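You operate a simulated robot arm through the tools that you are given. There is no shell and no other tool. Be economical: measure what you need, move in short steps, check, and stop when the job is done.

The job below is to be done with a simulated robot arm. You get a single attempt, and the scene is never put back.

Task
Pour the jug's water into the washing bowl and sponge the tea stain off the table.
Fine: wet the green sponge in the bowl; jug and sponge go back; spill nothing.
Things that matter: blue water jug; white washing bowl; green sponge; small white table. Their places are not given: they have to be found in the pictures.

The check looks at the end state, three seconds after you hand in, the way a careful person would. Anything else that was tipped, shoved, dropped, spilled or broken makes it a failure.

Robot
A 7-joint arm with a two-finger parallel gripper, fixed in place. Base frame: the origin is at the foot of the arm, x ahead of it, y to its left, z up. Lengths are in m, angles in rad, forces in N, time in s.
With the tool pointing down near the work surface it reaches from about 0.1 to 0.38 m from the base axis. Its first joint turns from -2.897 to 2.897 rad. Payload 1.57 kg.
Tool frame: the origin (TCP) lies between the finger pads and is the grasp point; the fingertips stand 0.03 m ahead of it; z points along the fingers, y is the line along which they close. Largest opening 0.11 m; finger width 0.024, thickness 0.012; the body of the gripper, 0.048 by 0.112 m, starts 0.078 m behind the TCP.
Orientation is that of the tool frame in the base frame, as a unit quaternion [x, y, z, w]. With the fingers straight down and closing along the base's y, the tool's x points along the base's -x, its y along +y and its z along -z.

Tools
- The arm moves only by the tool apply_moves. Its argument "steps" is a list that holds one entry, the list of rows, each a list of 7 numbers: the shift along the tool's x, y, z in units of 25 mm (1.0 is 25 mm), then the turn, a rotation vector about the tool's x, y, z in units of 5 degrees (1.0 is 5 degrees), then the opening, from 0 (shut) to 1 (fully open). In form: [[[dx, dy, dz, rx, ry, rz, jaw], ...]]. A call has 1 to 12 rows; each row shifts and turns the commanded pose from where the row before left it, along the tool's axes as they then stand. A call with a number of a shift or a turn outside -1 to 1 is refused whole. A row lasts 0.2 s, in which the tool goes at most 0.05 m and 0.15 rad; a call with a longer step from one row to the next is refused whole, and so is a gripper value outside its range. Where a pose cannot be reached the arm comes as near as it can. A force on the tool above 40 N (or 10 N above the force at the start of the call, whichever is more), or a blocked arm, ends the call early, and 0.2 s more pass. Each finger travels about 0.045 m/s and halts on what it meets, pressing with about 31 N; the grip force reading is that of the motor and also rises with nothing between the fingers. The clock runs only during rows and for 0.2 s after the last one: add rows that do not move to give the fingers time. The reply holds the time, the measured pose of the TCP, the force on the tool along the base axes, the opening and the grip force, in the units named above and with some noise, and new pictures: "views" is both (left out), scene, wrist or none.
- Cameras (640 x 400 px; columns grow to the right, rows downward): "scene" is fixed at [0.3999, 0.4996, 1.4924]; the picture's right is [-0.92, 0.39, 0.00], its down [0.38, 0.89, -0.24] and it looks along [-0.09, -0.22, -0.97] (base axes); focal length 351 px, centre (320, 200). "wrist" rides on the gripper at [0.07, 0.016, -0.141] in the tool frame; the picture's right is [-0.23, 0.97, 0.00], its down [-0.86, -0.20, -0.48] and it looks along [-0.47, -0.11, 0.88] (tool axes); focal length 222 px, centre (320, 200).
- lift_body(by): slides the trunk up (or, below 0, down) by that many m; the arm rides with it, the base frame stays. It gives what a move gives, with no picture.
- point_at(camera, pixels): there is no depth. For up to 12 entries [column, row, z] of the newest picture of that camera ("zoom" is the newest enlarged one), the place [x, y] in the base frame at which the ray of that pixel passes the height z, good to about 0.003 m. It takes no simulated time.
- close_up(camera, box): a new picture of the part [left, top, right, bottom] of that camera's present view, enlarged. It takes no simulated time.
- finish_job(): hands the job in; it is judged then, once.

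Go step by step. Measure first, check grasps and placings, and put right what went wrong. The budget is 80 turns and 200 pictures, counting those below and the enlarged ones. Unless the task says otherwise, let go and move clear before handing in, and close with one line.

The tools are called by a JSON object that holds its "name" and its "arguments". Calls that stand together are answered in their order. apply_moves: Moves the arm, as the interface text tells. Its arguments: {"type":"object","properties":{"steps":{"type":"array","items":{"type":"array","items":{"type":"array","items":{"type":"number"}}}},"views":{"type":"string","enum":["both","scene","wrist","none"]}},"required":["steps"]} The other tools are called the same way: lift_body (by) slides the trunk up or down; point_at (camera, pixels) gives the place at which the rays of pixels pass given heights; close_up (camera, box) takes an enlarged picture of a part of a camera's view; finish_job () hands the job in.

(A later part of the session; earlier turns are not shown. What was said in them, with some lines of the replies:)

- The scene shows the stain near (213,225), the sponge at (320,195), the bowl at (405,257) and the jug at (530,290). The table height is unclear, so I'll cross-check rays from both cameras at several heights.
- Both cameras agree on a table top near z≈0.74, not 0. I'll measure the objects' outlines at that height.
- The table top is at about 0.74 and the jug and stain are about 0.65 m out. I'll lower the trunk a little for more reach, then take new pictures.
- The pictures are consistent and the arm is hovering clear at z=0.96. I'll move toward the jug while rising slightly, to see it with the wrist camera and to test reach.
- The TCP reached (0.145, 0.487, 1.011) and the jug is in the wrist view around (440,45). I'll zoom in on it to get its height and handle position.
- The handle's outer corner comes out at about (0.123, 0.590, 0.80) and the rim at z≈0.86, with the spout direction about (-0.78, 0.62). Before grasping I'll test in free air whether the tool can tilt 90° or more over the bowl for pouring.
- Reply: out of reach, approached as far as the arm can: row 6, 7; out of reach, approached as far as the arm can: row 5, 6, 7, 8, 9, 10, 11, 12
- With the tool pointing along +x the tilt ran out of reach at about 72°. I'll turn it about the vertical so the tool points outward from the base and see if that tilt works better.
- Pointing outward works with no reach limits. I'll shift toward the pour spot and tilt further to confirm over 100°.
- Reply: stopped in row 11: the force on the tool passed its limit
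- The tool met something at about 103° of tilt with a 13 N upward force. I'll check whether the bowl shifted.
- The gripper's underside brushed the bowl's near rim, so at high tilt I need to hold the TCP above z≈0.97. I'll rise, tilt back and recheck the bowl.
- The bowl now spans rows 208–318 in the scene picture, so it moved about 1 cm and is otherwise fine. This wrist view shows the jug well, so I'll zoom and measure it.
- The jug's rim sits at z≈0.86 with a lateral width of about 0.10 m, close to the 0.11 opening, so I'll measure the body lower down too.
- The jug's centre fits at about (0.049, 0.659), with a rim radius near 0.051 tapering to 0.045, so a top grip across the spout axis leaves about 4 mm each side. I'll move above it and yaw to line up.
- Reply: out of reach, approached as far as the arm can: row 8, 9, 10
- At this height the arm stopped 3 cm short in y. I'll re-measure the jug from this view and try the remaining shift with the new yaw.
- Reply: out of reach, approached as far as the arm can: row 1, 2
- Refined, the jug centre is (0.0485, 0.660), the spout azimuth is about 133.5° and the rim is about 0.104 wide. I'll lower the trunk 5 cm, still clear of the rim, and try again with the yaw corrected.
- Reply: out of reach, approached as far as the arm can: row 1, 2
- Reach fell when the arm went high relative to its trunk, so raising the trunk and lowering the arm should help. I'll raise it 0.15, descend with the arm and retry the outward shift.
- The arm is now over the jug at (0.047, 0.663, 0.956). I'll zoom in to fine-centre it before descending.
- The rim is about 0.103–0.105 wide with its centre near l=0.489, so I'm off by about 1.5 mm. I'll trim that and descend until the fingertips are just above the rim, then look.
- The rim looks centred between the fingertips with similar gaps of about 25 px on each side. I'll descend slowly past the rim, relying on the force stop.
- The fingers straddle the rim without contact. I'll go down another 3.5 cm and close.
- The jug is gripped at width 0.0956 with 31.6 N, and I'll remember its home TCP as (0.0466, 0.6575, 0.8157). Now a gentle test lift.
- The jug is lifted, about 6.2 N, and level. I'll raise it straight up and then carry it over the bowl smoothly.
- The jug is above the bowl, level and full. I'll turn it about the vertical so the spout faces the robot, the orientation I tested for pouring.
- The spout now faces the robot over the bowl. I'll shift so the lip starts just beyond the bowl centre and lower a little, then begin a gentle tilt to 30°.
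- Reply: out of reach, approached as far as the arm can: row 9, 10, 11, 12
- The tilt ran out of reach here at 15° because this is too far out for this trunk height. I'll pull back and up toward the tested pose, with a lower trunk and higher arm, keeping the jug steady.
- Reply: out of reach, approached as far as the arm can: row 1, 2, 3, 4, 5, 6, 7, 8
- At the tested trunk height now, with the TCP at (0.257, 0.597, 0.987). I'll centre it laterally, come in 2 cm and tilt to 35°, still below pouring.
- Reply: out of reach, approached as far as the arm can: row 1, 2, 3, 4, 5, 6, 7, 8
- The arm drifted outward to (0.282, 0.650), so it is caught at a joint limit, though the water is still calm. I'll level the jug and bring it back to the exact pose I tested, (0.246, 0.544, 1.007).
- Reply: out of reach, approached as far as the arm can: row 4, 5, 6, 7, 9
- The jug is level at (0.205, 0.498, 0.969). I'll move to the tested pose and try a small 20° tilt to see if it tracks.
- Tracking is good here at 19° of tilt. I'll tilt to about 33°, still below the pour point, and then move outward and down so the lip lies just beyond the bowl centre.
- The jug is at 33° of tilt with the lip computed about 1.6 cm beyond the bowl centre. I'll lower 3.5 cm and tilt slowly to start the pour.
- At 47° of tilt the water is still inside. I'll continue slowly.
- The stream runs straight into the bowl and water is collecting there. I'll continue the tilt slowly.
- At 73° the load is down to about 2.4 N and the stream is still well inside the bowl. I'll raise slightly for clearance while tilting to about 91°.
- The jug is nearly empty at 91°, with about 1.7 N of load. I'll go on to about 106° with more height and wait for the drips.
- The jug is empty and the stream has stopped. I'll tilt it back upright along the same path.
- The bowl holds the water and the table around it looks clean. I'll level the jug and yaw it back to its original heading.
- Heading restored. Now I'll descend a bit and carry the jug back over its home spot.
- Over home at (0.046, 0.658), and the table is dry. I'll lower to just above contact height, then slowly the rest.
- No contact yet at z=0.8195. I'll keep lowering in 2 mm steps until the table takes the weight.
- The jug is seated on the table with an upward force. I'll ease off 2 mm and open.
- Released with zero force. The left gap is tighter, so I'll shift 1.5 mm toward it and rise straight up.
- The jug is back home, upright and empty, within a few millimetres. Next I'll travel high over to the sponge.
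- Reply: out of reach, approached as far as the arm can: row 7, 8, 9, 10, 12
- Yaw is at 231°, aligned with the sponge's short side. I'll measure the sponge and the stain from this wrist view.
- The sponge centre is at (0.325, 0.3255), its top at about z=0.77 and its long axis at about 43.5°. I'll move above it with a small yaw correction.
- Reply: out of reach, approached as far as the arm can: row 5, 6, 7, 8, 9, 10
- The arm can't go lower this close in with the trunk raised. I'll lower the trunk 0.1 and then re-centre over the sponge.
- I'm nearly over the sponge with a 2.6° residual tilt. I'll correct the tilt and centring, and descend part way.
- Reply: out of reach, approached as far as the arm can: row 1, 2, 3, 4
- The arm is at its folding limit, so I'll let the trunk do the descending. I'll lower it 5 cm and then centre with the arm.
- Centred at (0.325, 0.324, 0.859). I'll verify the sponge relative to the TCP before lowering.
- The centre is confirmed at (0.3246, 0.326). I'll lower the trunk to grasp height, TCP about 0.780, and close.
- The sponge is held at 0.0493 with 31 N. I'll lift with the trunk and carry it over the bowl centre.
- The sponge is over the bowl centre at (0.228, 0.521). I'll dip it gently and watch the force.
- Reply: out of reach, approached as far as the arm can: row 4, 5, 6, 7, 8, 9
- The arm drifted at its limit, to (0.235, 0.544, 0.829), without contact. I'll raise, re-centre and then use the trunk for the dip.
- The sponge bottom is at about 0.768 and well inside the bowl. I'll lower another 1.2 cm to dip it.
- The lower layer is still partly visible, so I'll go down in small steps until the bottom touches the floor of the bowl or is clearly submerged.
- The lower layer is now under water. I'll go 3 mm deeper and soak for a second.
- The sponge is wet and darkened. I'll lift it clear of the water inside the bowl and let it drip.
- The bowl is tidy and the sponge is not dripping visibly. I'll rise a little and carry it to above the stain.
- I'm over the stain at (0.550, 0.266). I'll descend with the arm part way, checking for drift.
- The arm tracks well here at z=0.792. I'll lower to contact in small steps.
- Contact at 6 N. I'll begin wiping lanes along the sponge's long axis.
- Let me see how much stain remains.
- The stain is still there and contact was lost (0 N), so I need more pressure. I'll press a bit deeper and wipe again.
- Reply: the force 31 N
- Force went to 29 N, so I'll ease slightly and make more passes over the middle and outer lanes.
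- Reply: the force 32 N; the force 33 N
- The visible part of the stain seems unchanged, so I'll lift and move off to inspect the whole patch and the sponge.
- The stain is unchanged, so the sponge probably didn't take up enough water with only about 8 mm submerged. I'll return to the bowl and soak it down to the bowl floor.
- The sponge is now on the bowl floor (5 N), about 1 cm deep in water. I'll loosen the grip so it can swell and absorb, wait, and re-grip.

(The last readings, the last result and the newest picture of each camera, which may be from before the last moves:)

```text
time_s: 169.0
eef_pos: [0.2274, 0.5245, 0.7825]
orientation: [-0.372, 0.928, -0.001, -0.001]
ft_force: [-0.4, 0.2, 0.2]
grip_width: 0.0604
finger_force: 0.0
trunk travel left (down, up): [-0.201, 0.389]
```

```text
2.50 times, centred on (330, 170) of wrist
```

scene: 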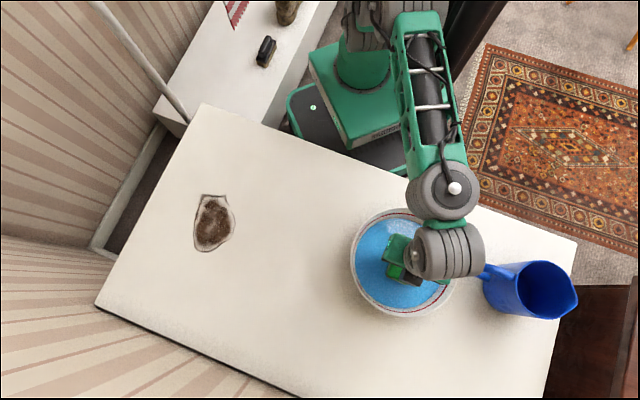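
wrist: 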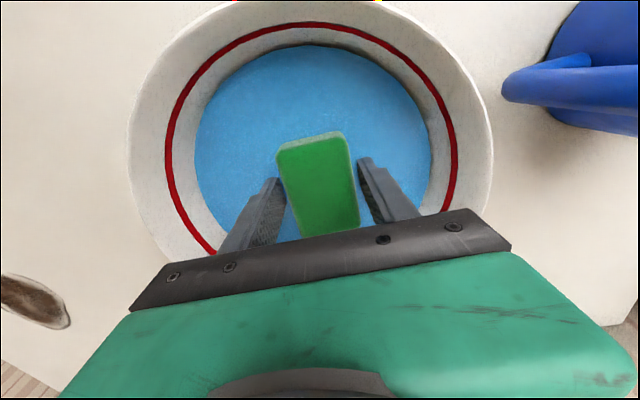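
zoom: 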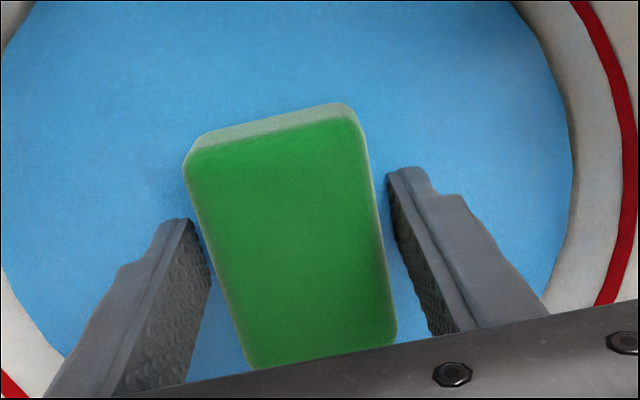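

The sponge sits in the water. I'll raise 5 mm so the fingertips hold it a bit higher, which ensures the sponge and not the fingers presses the table, re-grip, and lift to drip.

{"name": "apply_moves", "arguments": {"steps": [[[0, 0, -0.2, 0, 0, 0, 0.55], [0, 0, 0, 0, 0, 0, 0.45], [0, 0, 0, 0, 0, 0, 0.38], [0, 0, 0, 0, 0, 0, 0.34], [0, 0, 0, 0, 0, 0, 0.3], [0, 0, 0, 0, 0, 0, 0.3], [0, 0, 0, 0, 0, 0, 0.3]]], "views": "none"}}

{"name": "lift_body", "arguments": {"by": 0.06}}

{"name": "apply_moves", "arguments": {"steps": [[[0, 0, 0, 0, 0, 0, 0.3], [0, 0, 0, 0, 0, 0, 0.3], [0, 0, 0, 0, 0, 0, 0.3], [0, 0, 0, 0, 0, 0, 0.3], [0, 0, 0, 0, 0, 0, 0.3], [0, 0, 0, 0, 0, 0, 0.3], [0, 0, 0, 0, 0, 0, 0.3], [0, 0, 0, 0, 0, 0, 0.3], [0, 0, 0, 0, 0, 0, 0.3], [0, 0, 0, 0, 0, 0, 0.3], [0, 0, 0, 0, 0, 0, 0.3], [0, 0, 0, 0, 0, 0, 0.3]]], "views": "none"}}

{"name": "close_up", "arguments": {"camera": "wrist", "box": [220, 90, 440, 250]}}

```text
time_s: 170.6
eef_pos: [0.2279, 0.5236, 0.7891]
orientation: [-0.371, 0.929, -0.002, -0.002]
ft_force: [0.3, 1.0, 1.4]
grip_width: 0.049
finger_force: 31.3
trunk travel left (down, up): [-0.201, 0.389]
```

```text
time_s: 171.6
eef_pos: [0.2284, 0.5236, 0.8473]
orientation: [-0.371, 0.928, -0.003, -0.002]
ft_force: [-0.5, 0.0, 0.5]
grip_width: 0.0492
finger_force: 30.7
trunk travel left (down, up): [-0.261, 0.329]
```

```text
time_s: 174.2
eef_pos: [0.2286, 0.5237, 0.8497]
orientation: [-0.372, 0.928, -0.002, -0.002]
ft_force: [0.4, 0.5, 0.0]
grip_width: 0.049
finger_force: 31.1
trunk travel left (down, up): [-0.261, 0.329]
```

```text
2.50 times, centred on (330, 170) of wrist
```

zoom: 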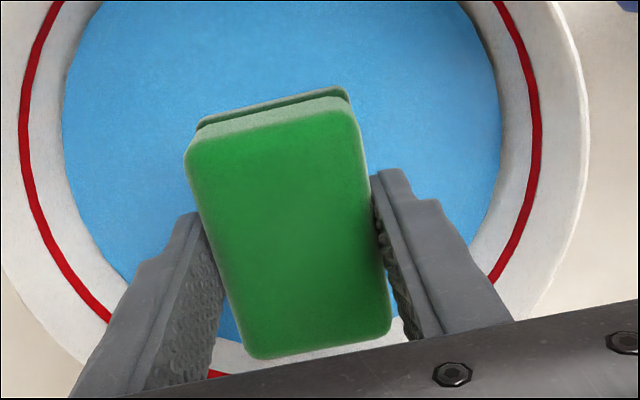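

I'll carry it back to the stain for another wipe.

{"name": "lift_body", "arguments": {"by": 0.055}}

{"name": "apply_moves", "arguments": {"steps": [[[-0.126, -0.958, 0, 0, 0, 0, 0.3], [-0.126, -0.958, 0, 0, 0, 0, 0.3], [-0.126, -0.958, 0, 0, 0, 0, 0.3], [-0.126, -0.958, 0, 0, 0, 0, 0.3], [-0.126, -0.958, 0, 0, 0, 0, 0.3], [-0.126, -0.958, 0, 0, 0, 0, 0.3], [-0.126, -0.958, 0, 0, 0, 0, 0.3], [-0.126, -0.958, 0, 0, 0, 0, 0.3], [-0.126, -0.958, 0, 0, 0, 0, 0.3], [-0.126, -0.958, 0, 0, 0, 0, 0.3], [-0.126, -0.958, 0, 0, 0, 0, 0.3], [-0.126, -0.958, 0, 0, 0, 0, 0.3]]], "views": "none"}}

{"name": "apply_moves", "arguments": {"steps": [[[-0.126, -0.958, 0, 0, 0, 0, 0.3], [-0.126, -0.958, 0, 0, 0, 0, 0.3], [-0.126, -0.958, 0, 0, 0, 0, 0.3], [-0.126, -0.958, 0, 0, 0, 0, 0.3], [-0.126, -0.958, 0, 0, 0, 0, 0.3], [0, 0, 0.9, 0, 0, 0, 0.3], [0, 0, 0.9, 0, 0, 0, 0.3], [0, 0, 0.9, 0, 0, 0, 0.3], [0, 0, 0.9, 0, 0, 0, 0.3], [0, 0, 0.6, 0, 0, 0, 0.3], [0, 0, 0, 0, 0, 0, 0.3]]], "views": "none"}}

{"name": "apply_moves", "arguments": {"steps": [[[0, 0, 0.1, 0, 0, 0, 0.3], [0, 0, 0.1, 0, 0, 0, 0.3], [0, 0, 0, 0, 0, 0, 0.3]]], "views": "none"}}

```text
time_s: 175.1
eef_pos: [0.2283, 0.5241, 0.9038]
orientation: [-0.372, 0.928, -0.002, -0.002]
ft_force: [0.2, 0.1, -1.3]
grip_width: 0.0489
finger_force: 31.1
trunk travel left (down, up): [-0.316, 0.274]
```

```text
time_s: 177.7
eef_pos: [0.4519, 0.339, 0.9039]
orientation: [-0.371, 0.928, -0.002, -0.002]
ft_force: [-0.2, 0.3, -0.9]
grip_width: 0.0492
finger_force: 30.9
trunk travel left (down, up): [-0.316, 0.274]
```

```text
time_s: 180.1
eef_pos: [0.5463, 0.2646, 0.8014]
orientation: [-0.371, 0.928, -0.002, -0.002]
ft_force: [0.3, 0.2, -0.4]
grip_width: 0.0492
finger_force: 31.3
trunk travel left (down, up): [-0.316, 0.274]
```

```text
time_s: 180.9
eef_pos: [0.5468, 0.2647, 0.794]
orientation: [-0.371, 0.929, -0.002, -0.003]
ft_force: [-1.3, 0.0, -0.9]
grip_width: 0.0492
finger_force: 31.1
trunk travel left (down, up): [-0.316, 0.274]
```

{"name": "apply_moves", "arguments": {"steps": [[[0, 0, 0.12, 0, 0, 0, 0.3], [0, 0, 0.12, 0, 0, 0, 0.3], [0, 0, 0, 0, 0, 0, 0.3]]], "views": "none"}}

{"name": "apply_moves", "arguments": {"steps": [[[0, 0, 0.08, 0, 0, 0, 0.3], [0, 0, 0, 0, 0, 0, 0.3]]], "views": "none"}}

{"name": "apply_moves", "arguments": {"steps": [[[0, 0, 0.06, 0, 0, 0, 0.3], [0, 0, 0, 0, 0, 0, 0.3]]], "views": "none"}}

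```text
time_s: 181.7
eef_pos: [0.5467, 0.2643, 0.7884]
orientation: [-0.371, 0.929, -0.003, -0.002]
ft_force: [0.3, 0.5, 0.2]
grip_width: 0.0489
finger_force: 31.3
trunk travel left (down, up): [-0.316, 0.274]
```

```text
time_s: 182.3
eef_pos: [0.5459, 0.2653, 0.7869]
orientation: [-0.371, 0.929, -0.001, -0.002]
ft_force: [0.0, -0.1, -2.3]
grip_width: 0.0492
finger_force: 30.9
trunk travel left (down, up): [-0.316, 0.274]
```

```text
time_s: 182.9
eef_pos: [0.5449, 0.2649, 0.7846]
orientation: [-0.371, 0.929, -0.002, -0.002]
ft_force: [-0.3, -0.1, 0.0]
grip_width: 0.0488
finger_force: 30.8
trunk travel left (down, up): [-0.316, 0.274]
```

{"name": "apply_moves", "arguments": {"steps": [[[0, 0, 0.07, 0, 0, 0, 0.3], [0, 0, 0, 0, 0, 0, 0.3]]], "views": "none"}}

{"name": "apply_moves", "arguments": {"steps": [[[-0.52, 0, 0, 0, 0, 0, 0.3], [-0.52, 0, 0, 0, 0, 0, 0.3], [-0.52, 0, 0, 0, 0, 0, 0.3], [-0.52, 0, 0, 0, 0, 0, 0.3], [-0.52, 0, 0, 0, 0, 0, 0.3], [0.52, 0, 0, 0, 0, 0, 0.3], [0.52, 0, 0, 0, 0, 0, 0.3], [0.52, 0, 0, 0, 0, 0, 0.3], [0.52, 0, 0, 0, 0, 0, 0.3], [0.52, 0, 0, 0, 0, 0, 0.3], [0.52, 0, 0, 0, 0, 0, 0.3]]], "views": "none"}}

{"name": "close_up", "arguments": {"camera": "scene", "box": [160, 160, 280, 270]}}

```text
time_s: 183.5
eef_pos: [0.5462, 0.2651, 0.7854]
orientation: [-0.372, 0.928, -0.002, -0.001]
ft_force: [-1.1, -0.1, 3.4]
grip_width: 0.049
finger_force: 31.6
trunk travel left (down, up): [-0.316, 0.274]
```

```text
time_s: 185.9
eef_pos: [0.5341, 0.2553, 0.7849]
orientation: [-0.371, 0.929, -0.002, -0.003]
ft_force: [0.9, 1.9, 8.8]
grip_width: 0.0491
finger_force: 30.8
trunk travel left (down, up): [-0.316, 0.274]
```

```text
3.64 times, centred on (220, 215) of scene
```

zoom: 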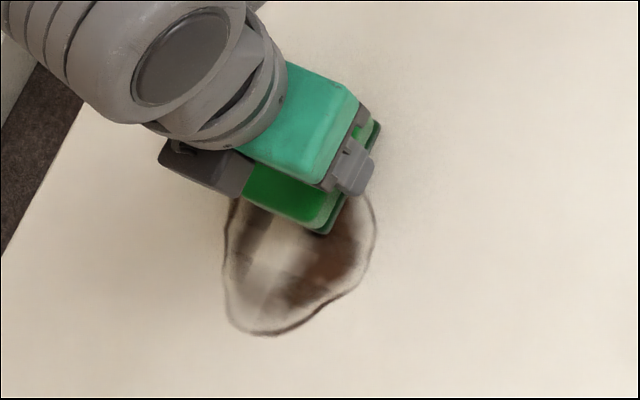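

It's fading now: the stroke lane is whitening, so the soak worked. I'll continue with lanes to the right (+y) and longer strokes.

{"name": "apply_moves", "arguments": {"steps": [[[0, 0.4, 0, 0, 0, 0, 0.3], [0, 0.4, 0, 0, 0, 0, 0.3], [-0.55, 0, 0, 0, 0, 0, 0.3], [-0.55, 0, 0, 0, 0, 0, 0.3], [-0.55, 0, 0, 0, 0, 0, 0.3], [-0.55, 0, 0, 0, 0, 0, 0.3], [-0.55, 0, 0, 0, 0, 0, 0.3], [-0.55, 0, 0, 0, 0, 0, 0.3], [0.55, 0.2, 0, 0, 0, 0, 0.3], [0.55, 0.2, 0, 0, 0, 0, 0.3], [0.55, 0.2, 0, 0, 0, 0, 0.3], [0.55, 0, 0, 0, 0, 0, 0.3]]], "views": "none"}}

{"name": "apply_moves", "arguments": {"steps": [[[0.55, 0, 0, 0, 0, 0, 0.3], [-0.55, 0, 0, 0, 0, 0, 0.3], [-0.55, 0, 0, 0, 0, 0, 0.3], [-0.55, 0, 0, 0, 0, 0, 0.3], [-0.55, 0, 0, 0, 0, 0, 0.3], [-0.55, -0.4, 0, 0, 0, 0, 0.3], [-0.3, -0.4, 0, 0, 0, 0, 0.3], [0.55, 0, 0, 0, 0, 0, 0.3], [0.55, 0, 0, 0, 0, 0, 0.3], [0.55, 0, 0, 0, 0, 0, 0.3], [0.55, 0, 0, 0, 0, 0, 0.3], [0.55, 0, 0, 0, 0, 0, 0.3]]], "views": "none"}}

{"name": "close_up", "arguments": {"camera": "scene", "box": [160, 160, 280, 270]}}

```text
time_s: 188.5
eef_pos: [0.5313, 0.302, 0.7829]
orientation: [-0.372, 0.928, -0.002, -0.002]
ft_force: [0.9, 1.9, 9.9]
grip_width: 0.0491
finger_force: 30.7
trunk travel left (down, up): [-0.316, 0.274]
```

```text
time_s: 191.1
eef_pos: [0.5401, 0.281, 0.7833]
orientation: [-0.371, 0.929, -0.001, -0.003]
ft_force: [4.2, 3.3, 16.9]
grip_width: 0.0491
finger_force: 30.6
trunk travel left (down, up): [-0.316, 0.274]
```

```text
3.64 times, centred on (220, 215) of scene
5 turns are left
```

zoom: 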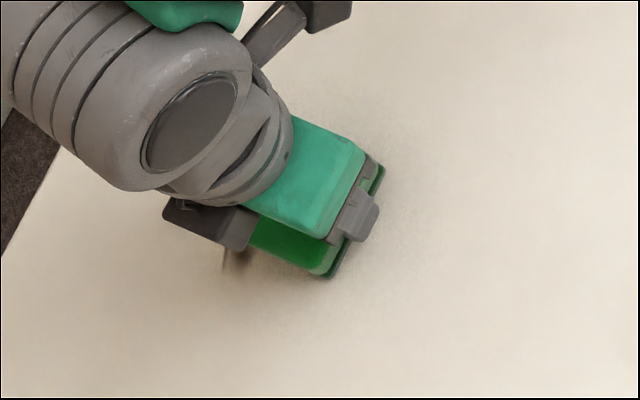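

Most of the stain is gone; a remnant shows at (230,258) in the zoom. With 5 turns left, I'll wipe the left and top lanes now, then lift and move toward the sponge's home so the patch is visible.

{"name": "apply_moves", "arguments": {"steps": [[[0.4, -0.56, 0, 0, 0, 0, 0.3], [0.4, -0.56, 0, 0, 0, 0, 0.3], [0, -0.56, 0, 0, 0, 0, 0.3], [-0.55, 0, 0, 0, 0, 0, 0.3], [-0.55, 0, 0, 0, 0, 0, 0.3], [-0.55, 0, 0, 0, 0, 0, 0.3], [-0.55, 0, 0, 0, 0, 0, 0.3], [-0.55, 0, 0, 0, 0, 0, 0.3], [0.55, 0, 0, 0, 0, 0, 0.3], [0.55, 0, 0, 0, 0, 0, 0.3], [0.55, 0, 0, 0, 0, 0, 0.3], [0.55, 0, 0, 0, 0, 0, 0.3]]], "views": "none"}}

{"name": "apply_moves", "arguments": {"steps": [[[0.55, 0, 0, 0, 0, 0, 0.3], [0.3, 0.45, 0, 0, 0, 0, 0.3], [0, 0.45, 0, 0, 0, 0, 0.3], [-0.55, 0, 0, 0, 0, 0, 0.3], [-0.55, 0, 0, 0, 0, 0, 0.3], [-0.55, 0, 0, 0, 0, 0, 0.3], [-0.55, 0, 0, 0, 0, 0, 0.3], [-0.55, 0, 0, 0, 0, 0, 0.3], [-0.55, 0, 0, 0, 0, 0, 0.3], [0.55, 0, 0, 0, 0, 0, 0.3], [0.55, 0, 0, 0, 0, 0, 0.3], [0.55, 0, 0, 0, 0, 0, 0.3]]], "views": "none"}}

{"name": "apply_moves", "arguments": {"steps": [[[0, 0, -1, 0, 0, 0, 0.3], [0, 0, -1, 0, 0, 0, 0.3], [0, 0, -1, 0, 0, 0, 0.3], [0.617, 0.889, -0.1, 0, 0, 0, 0.3], [0.617, 0.889, -0.1, 0, 0, 0, 0.3], [0.617, 0.889, -0.1, 0, 0, 0, 0.3], [0.617, 0.889, -0.1, 0, 0, 0, 0.3], [0.617, 0.889, -0.1, 0, 0, 0, 0.3], [0.617, 0.889, -0.1, 0, 0, 0, 0.3], [0.617, 0.889, -0.1, 0, 0, 0, 0.3], [0.617, 0.889, -0.1, 0, 0, 0, 0.3], [0.617, 0.889, -0.1, 0, 0, 0, 0.3]]], "views": "scene"}}

{"name": "close_up", "arguments": {"camera": "scene", "box": [160, 160, 280, 270]}}

```text
time_s: 193.7
eef_pos: [0.5677, 0.2481, 0.7836]
orientation: [-0.372, 0.928, -0.002, 0.0]
ft_force: [4.9, 4.6, 21.8]
grip_width: 0.0488
finger_force: 30.9
trunk travel left (down, up): [-0.316, 0.274]
```

```text
time_s: 196.3
eef_pos: [0.5666, 0.2763, 0.7833]
orientation: [-0.372, 0.928, -0.002, -0.002]
ft_force: [1.1, 1.8, 8.5]
grip_width: 0.0492
finger_force: 31.4
trunk travel left (down, up): [-0.316, 0.274]
```

```text
time_s: 198.9
eef_pos: [0.3275, 0.3268, 0.881]
orientation: [-0.372, 0.928, -0.002, -0.002]
ft_force: [-0.3, -1.1, -1.4]
grip_width: 0.049
finger_force: 30.9
trunk travel left (down, up): [-0.316, 0.274]
```

scene: 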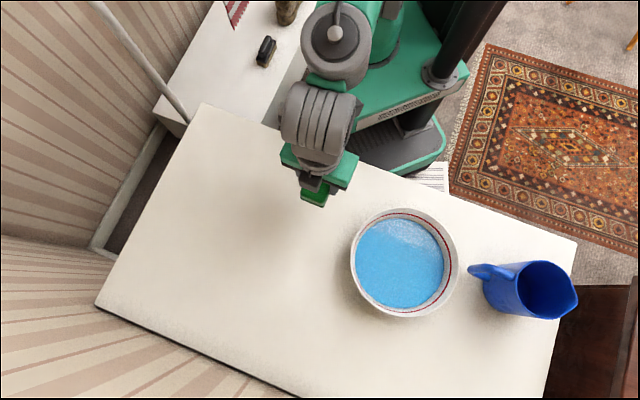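

```text
3.64 times, centred on (220, 215) of scene
4 turns are left
```

zoom: 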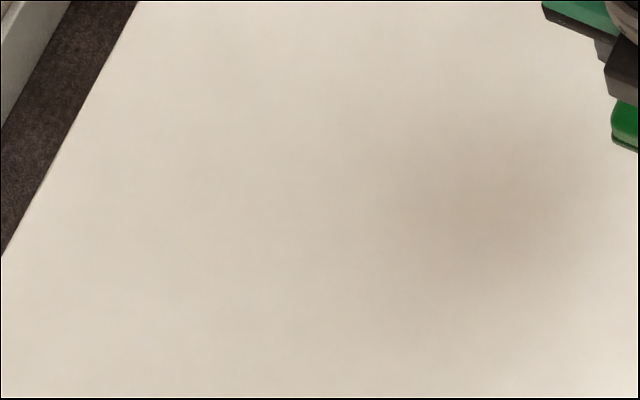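

The stain is gone. I'll lower the sponge onto its home spot with the trunk and let go.

{"name": "lift_body", "arguments": {"by": -0.093}}

{"name": "lift_body", "arguments": {"by": -0.004}}

{"name": "apply_moves", "arguments": {"steps": [[[0, 0, 0, 0, 0, 0, 0.45], [0, 0, 0, 0, 0, 0, 0.5], [0, 0, 0, 0, 0, 0, 0.6], [0, 0, 0, 0, 0, 0, 0.7], [0, 0, 0, 0, 0, 0, 0.8], [0, 0, 0, 0, 0, 0, 0.8]]], "views": "both"}}

```text
time_s: 200.2
eef_pos: [0.3282, 0.3262, 0.788]
orientation: [-0.372, 0.928, -0.002, -0.003]
ft_force: [-0.8, 0.1, -0.8]
grip_width: 0.0489
finger_force: 30.9
trunk travel left (down, up): [-0.223, 0.367]
```

```text
time_s: 200.8
eef_pos: [0.3288, 0.3278, 0.7826]
orientation: [-0.371, 0.928, -0.002, -0.003]
ft_force: [-0.2, 0.7, 0.4]
grip_width: 0.049
finger_force: 30.9
trunk travel left (down, up): [-0.219, 0.371]
```

```text
time_s: 202.2
eef_pos: [0.3274, 0.3259, 0.7833]
orientation: [-0.372, 0.928, -0.002, -0.002]
ft_force: [0.0, -0.4, 0.0]
grip_width: 0.088
finger_force: 0.0
trunk travel left (down, up): [-0.219, 0.371]
3 turns are left
```

scene: 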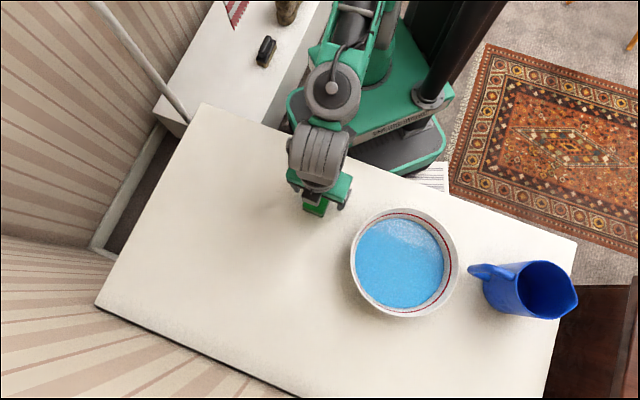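
wrist: 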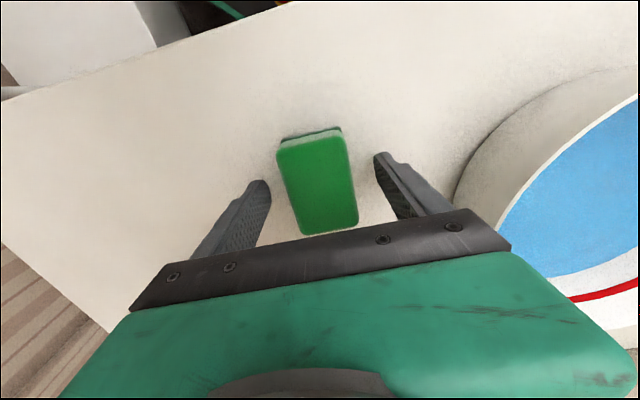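

The sponge is released on its home spot with the fingers open around it. I'll raise the trunk clear and check the whole table.

{"name": "lift_body", "arguments": {"by": 0.2}}

{"name": "apply_moves", "arguments": {"steps": [[[0, 0, 0, 0, 0, 0, 0.8], [0, 0, 0, 0, 0, 0, 0.8]]], "views": "both"}}

```text
time_s: 204.3
eef_pos: [0.3283, 0.3254, 0.9818]
orientation: [-0.372, 0.928, -0.002, -0.002]
ft_force: [0.0, 1.0, -0.3]
grip_width: 0.088
finger_force: 0.2
trunk travel left (down, up): [-0.419, 0.171]
```

```text
time_s: 204.9
eef_pos: [0.3264, 0.3269, 0.983]
orientation: [-0.372, 0.928, -0.001, -0.002]
ft_force: [0.0, 0.1, 0.2]
grip_width: 0.0883
finger_force: 0.1
trunk travel left (down, up): [-0.419, 0.171]
2 turns are left
```

scene: 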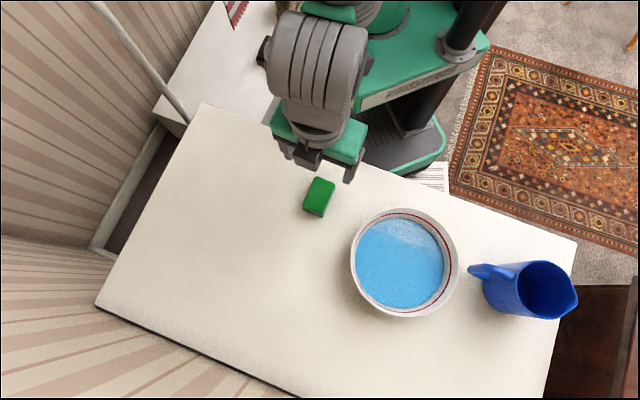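
wrist: 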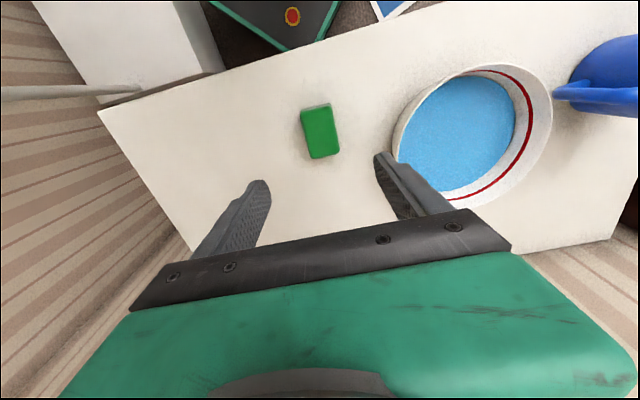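

The last pictures show no stain, the sponge home at (319,197), the water in the bowl, the jug upright at home and the arm clear, so I'm handing in.

{"name": "finish_job", "arguments": {}}

```text
The job is handed in.
```

I handed the job in: the jug's water is in the bowl, the tea stain is wiped off, and the jug and sponge are back in place with no spill visible. While testing the pour tilt, the gripper nudged the bowl about 1 cm, and I left it there.
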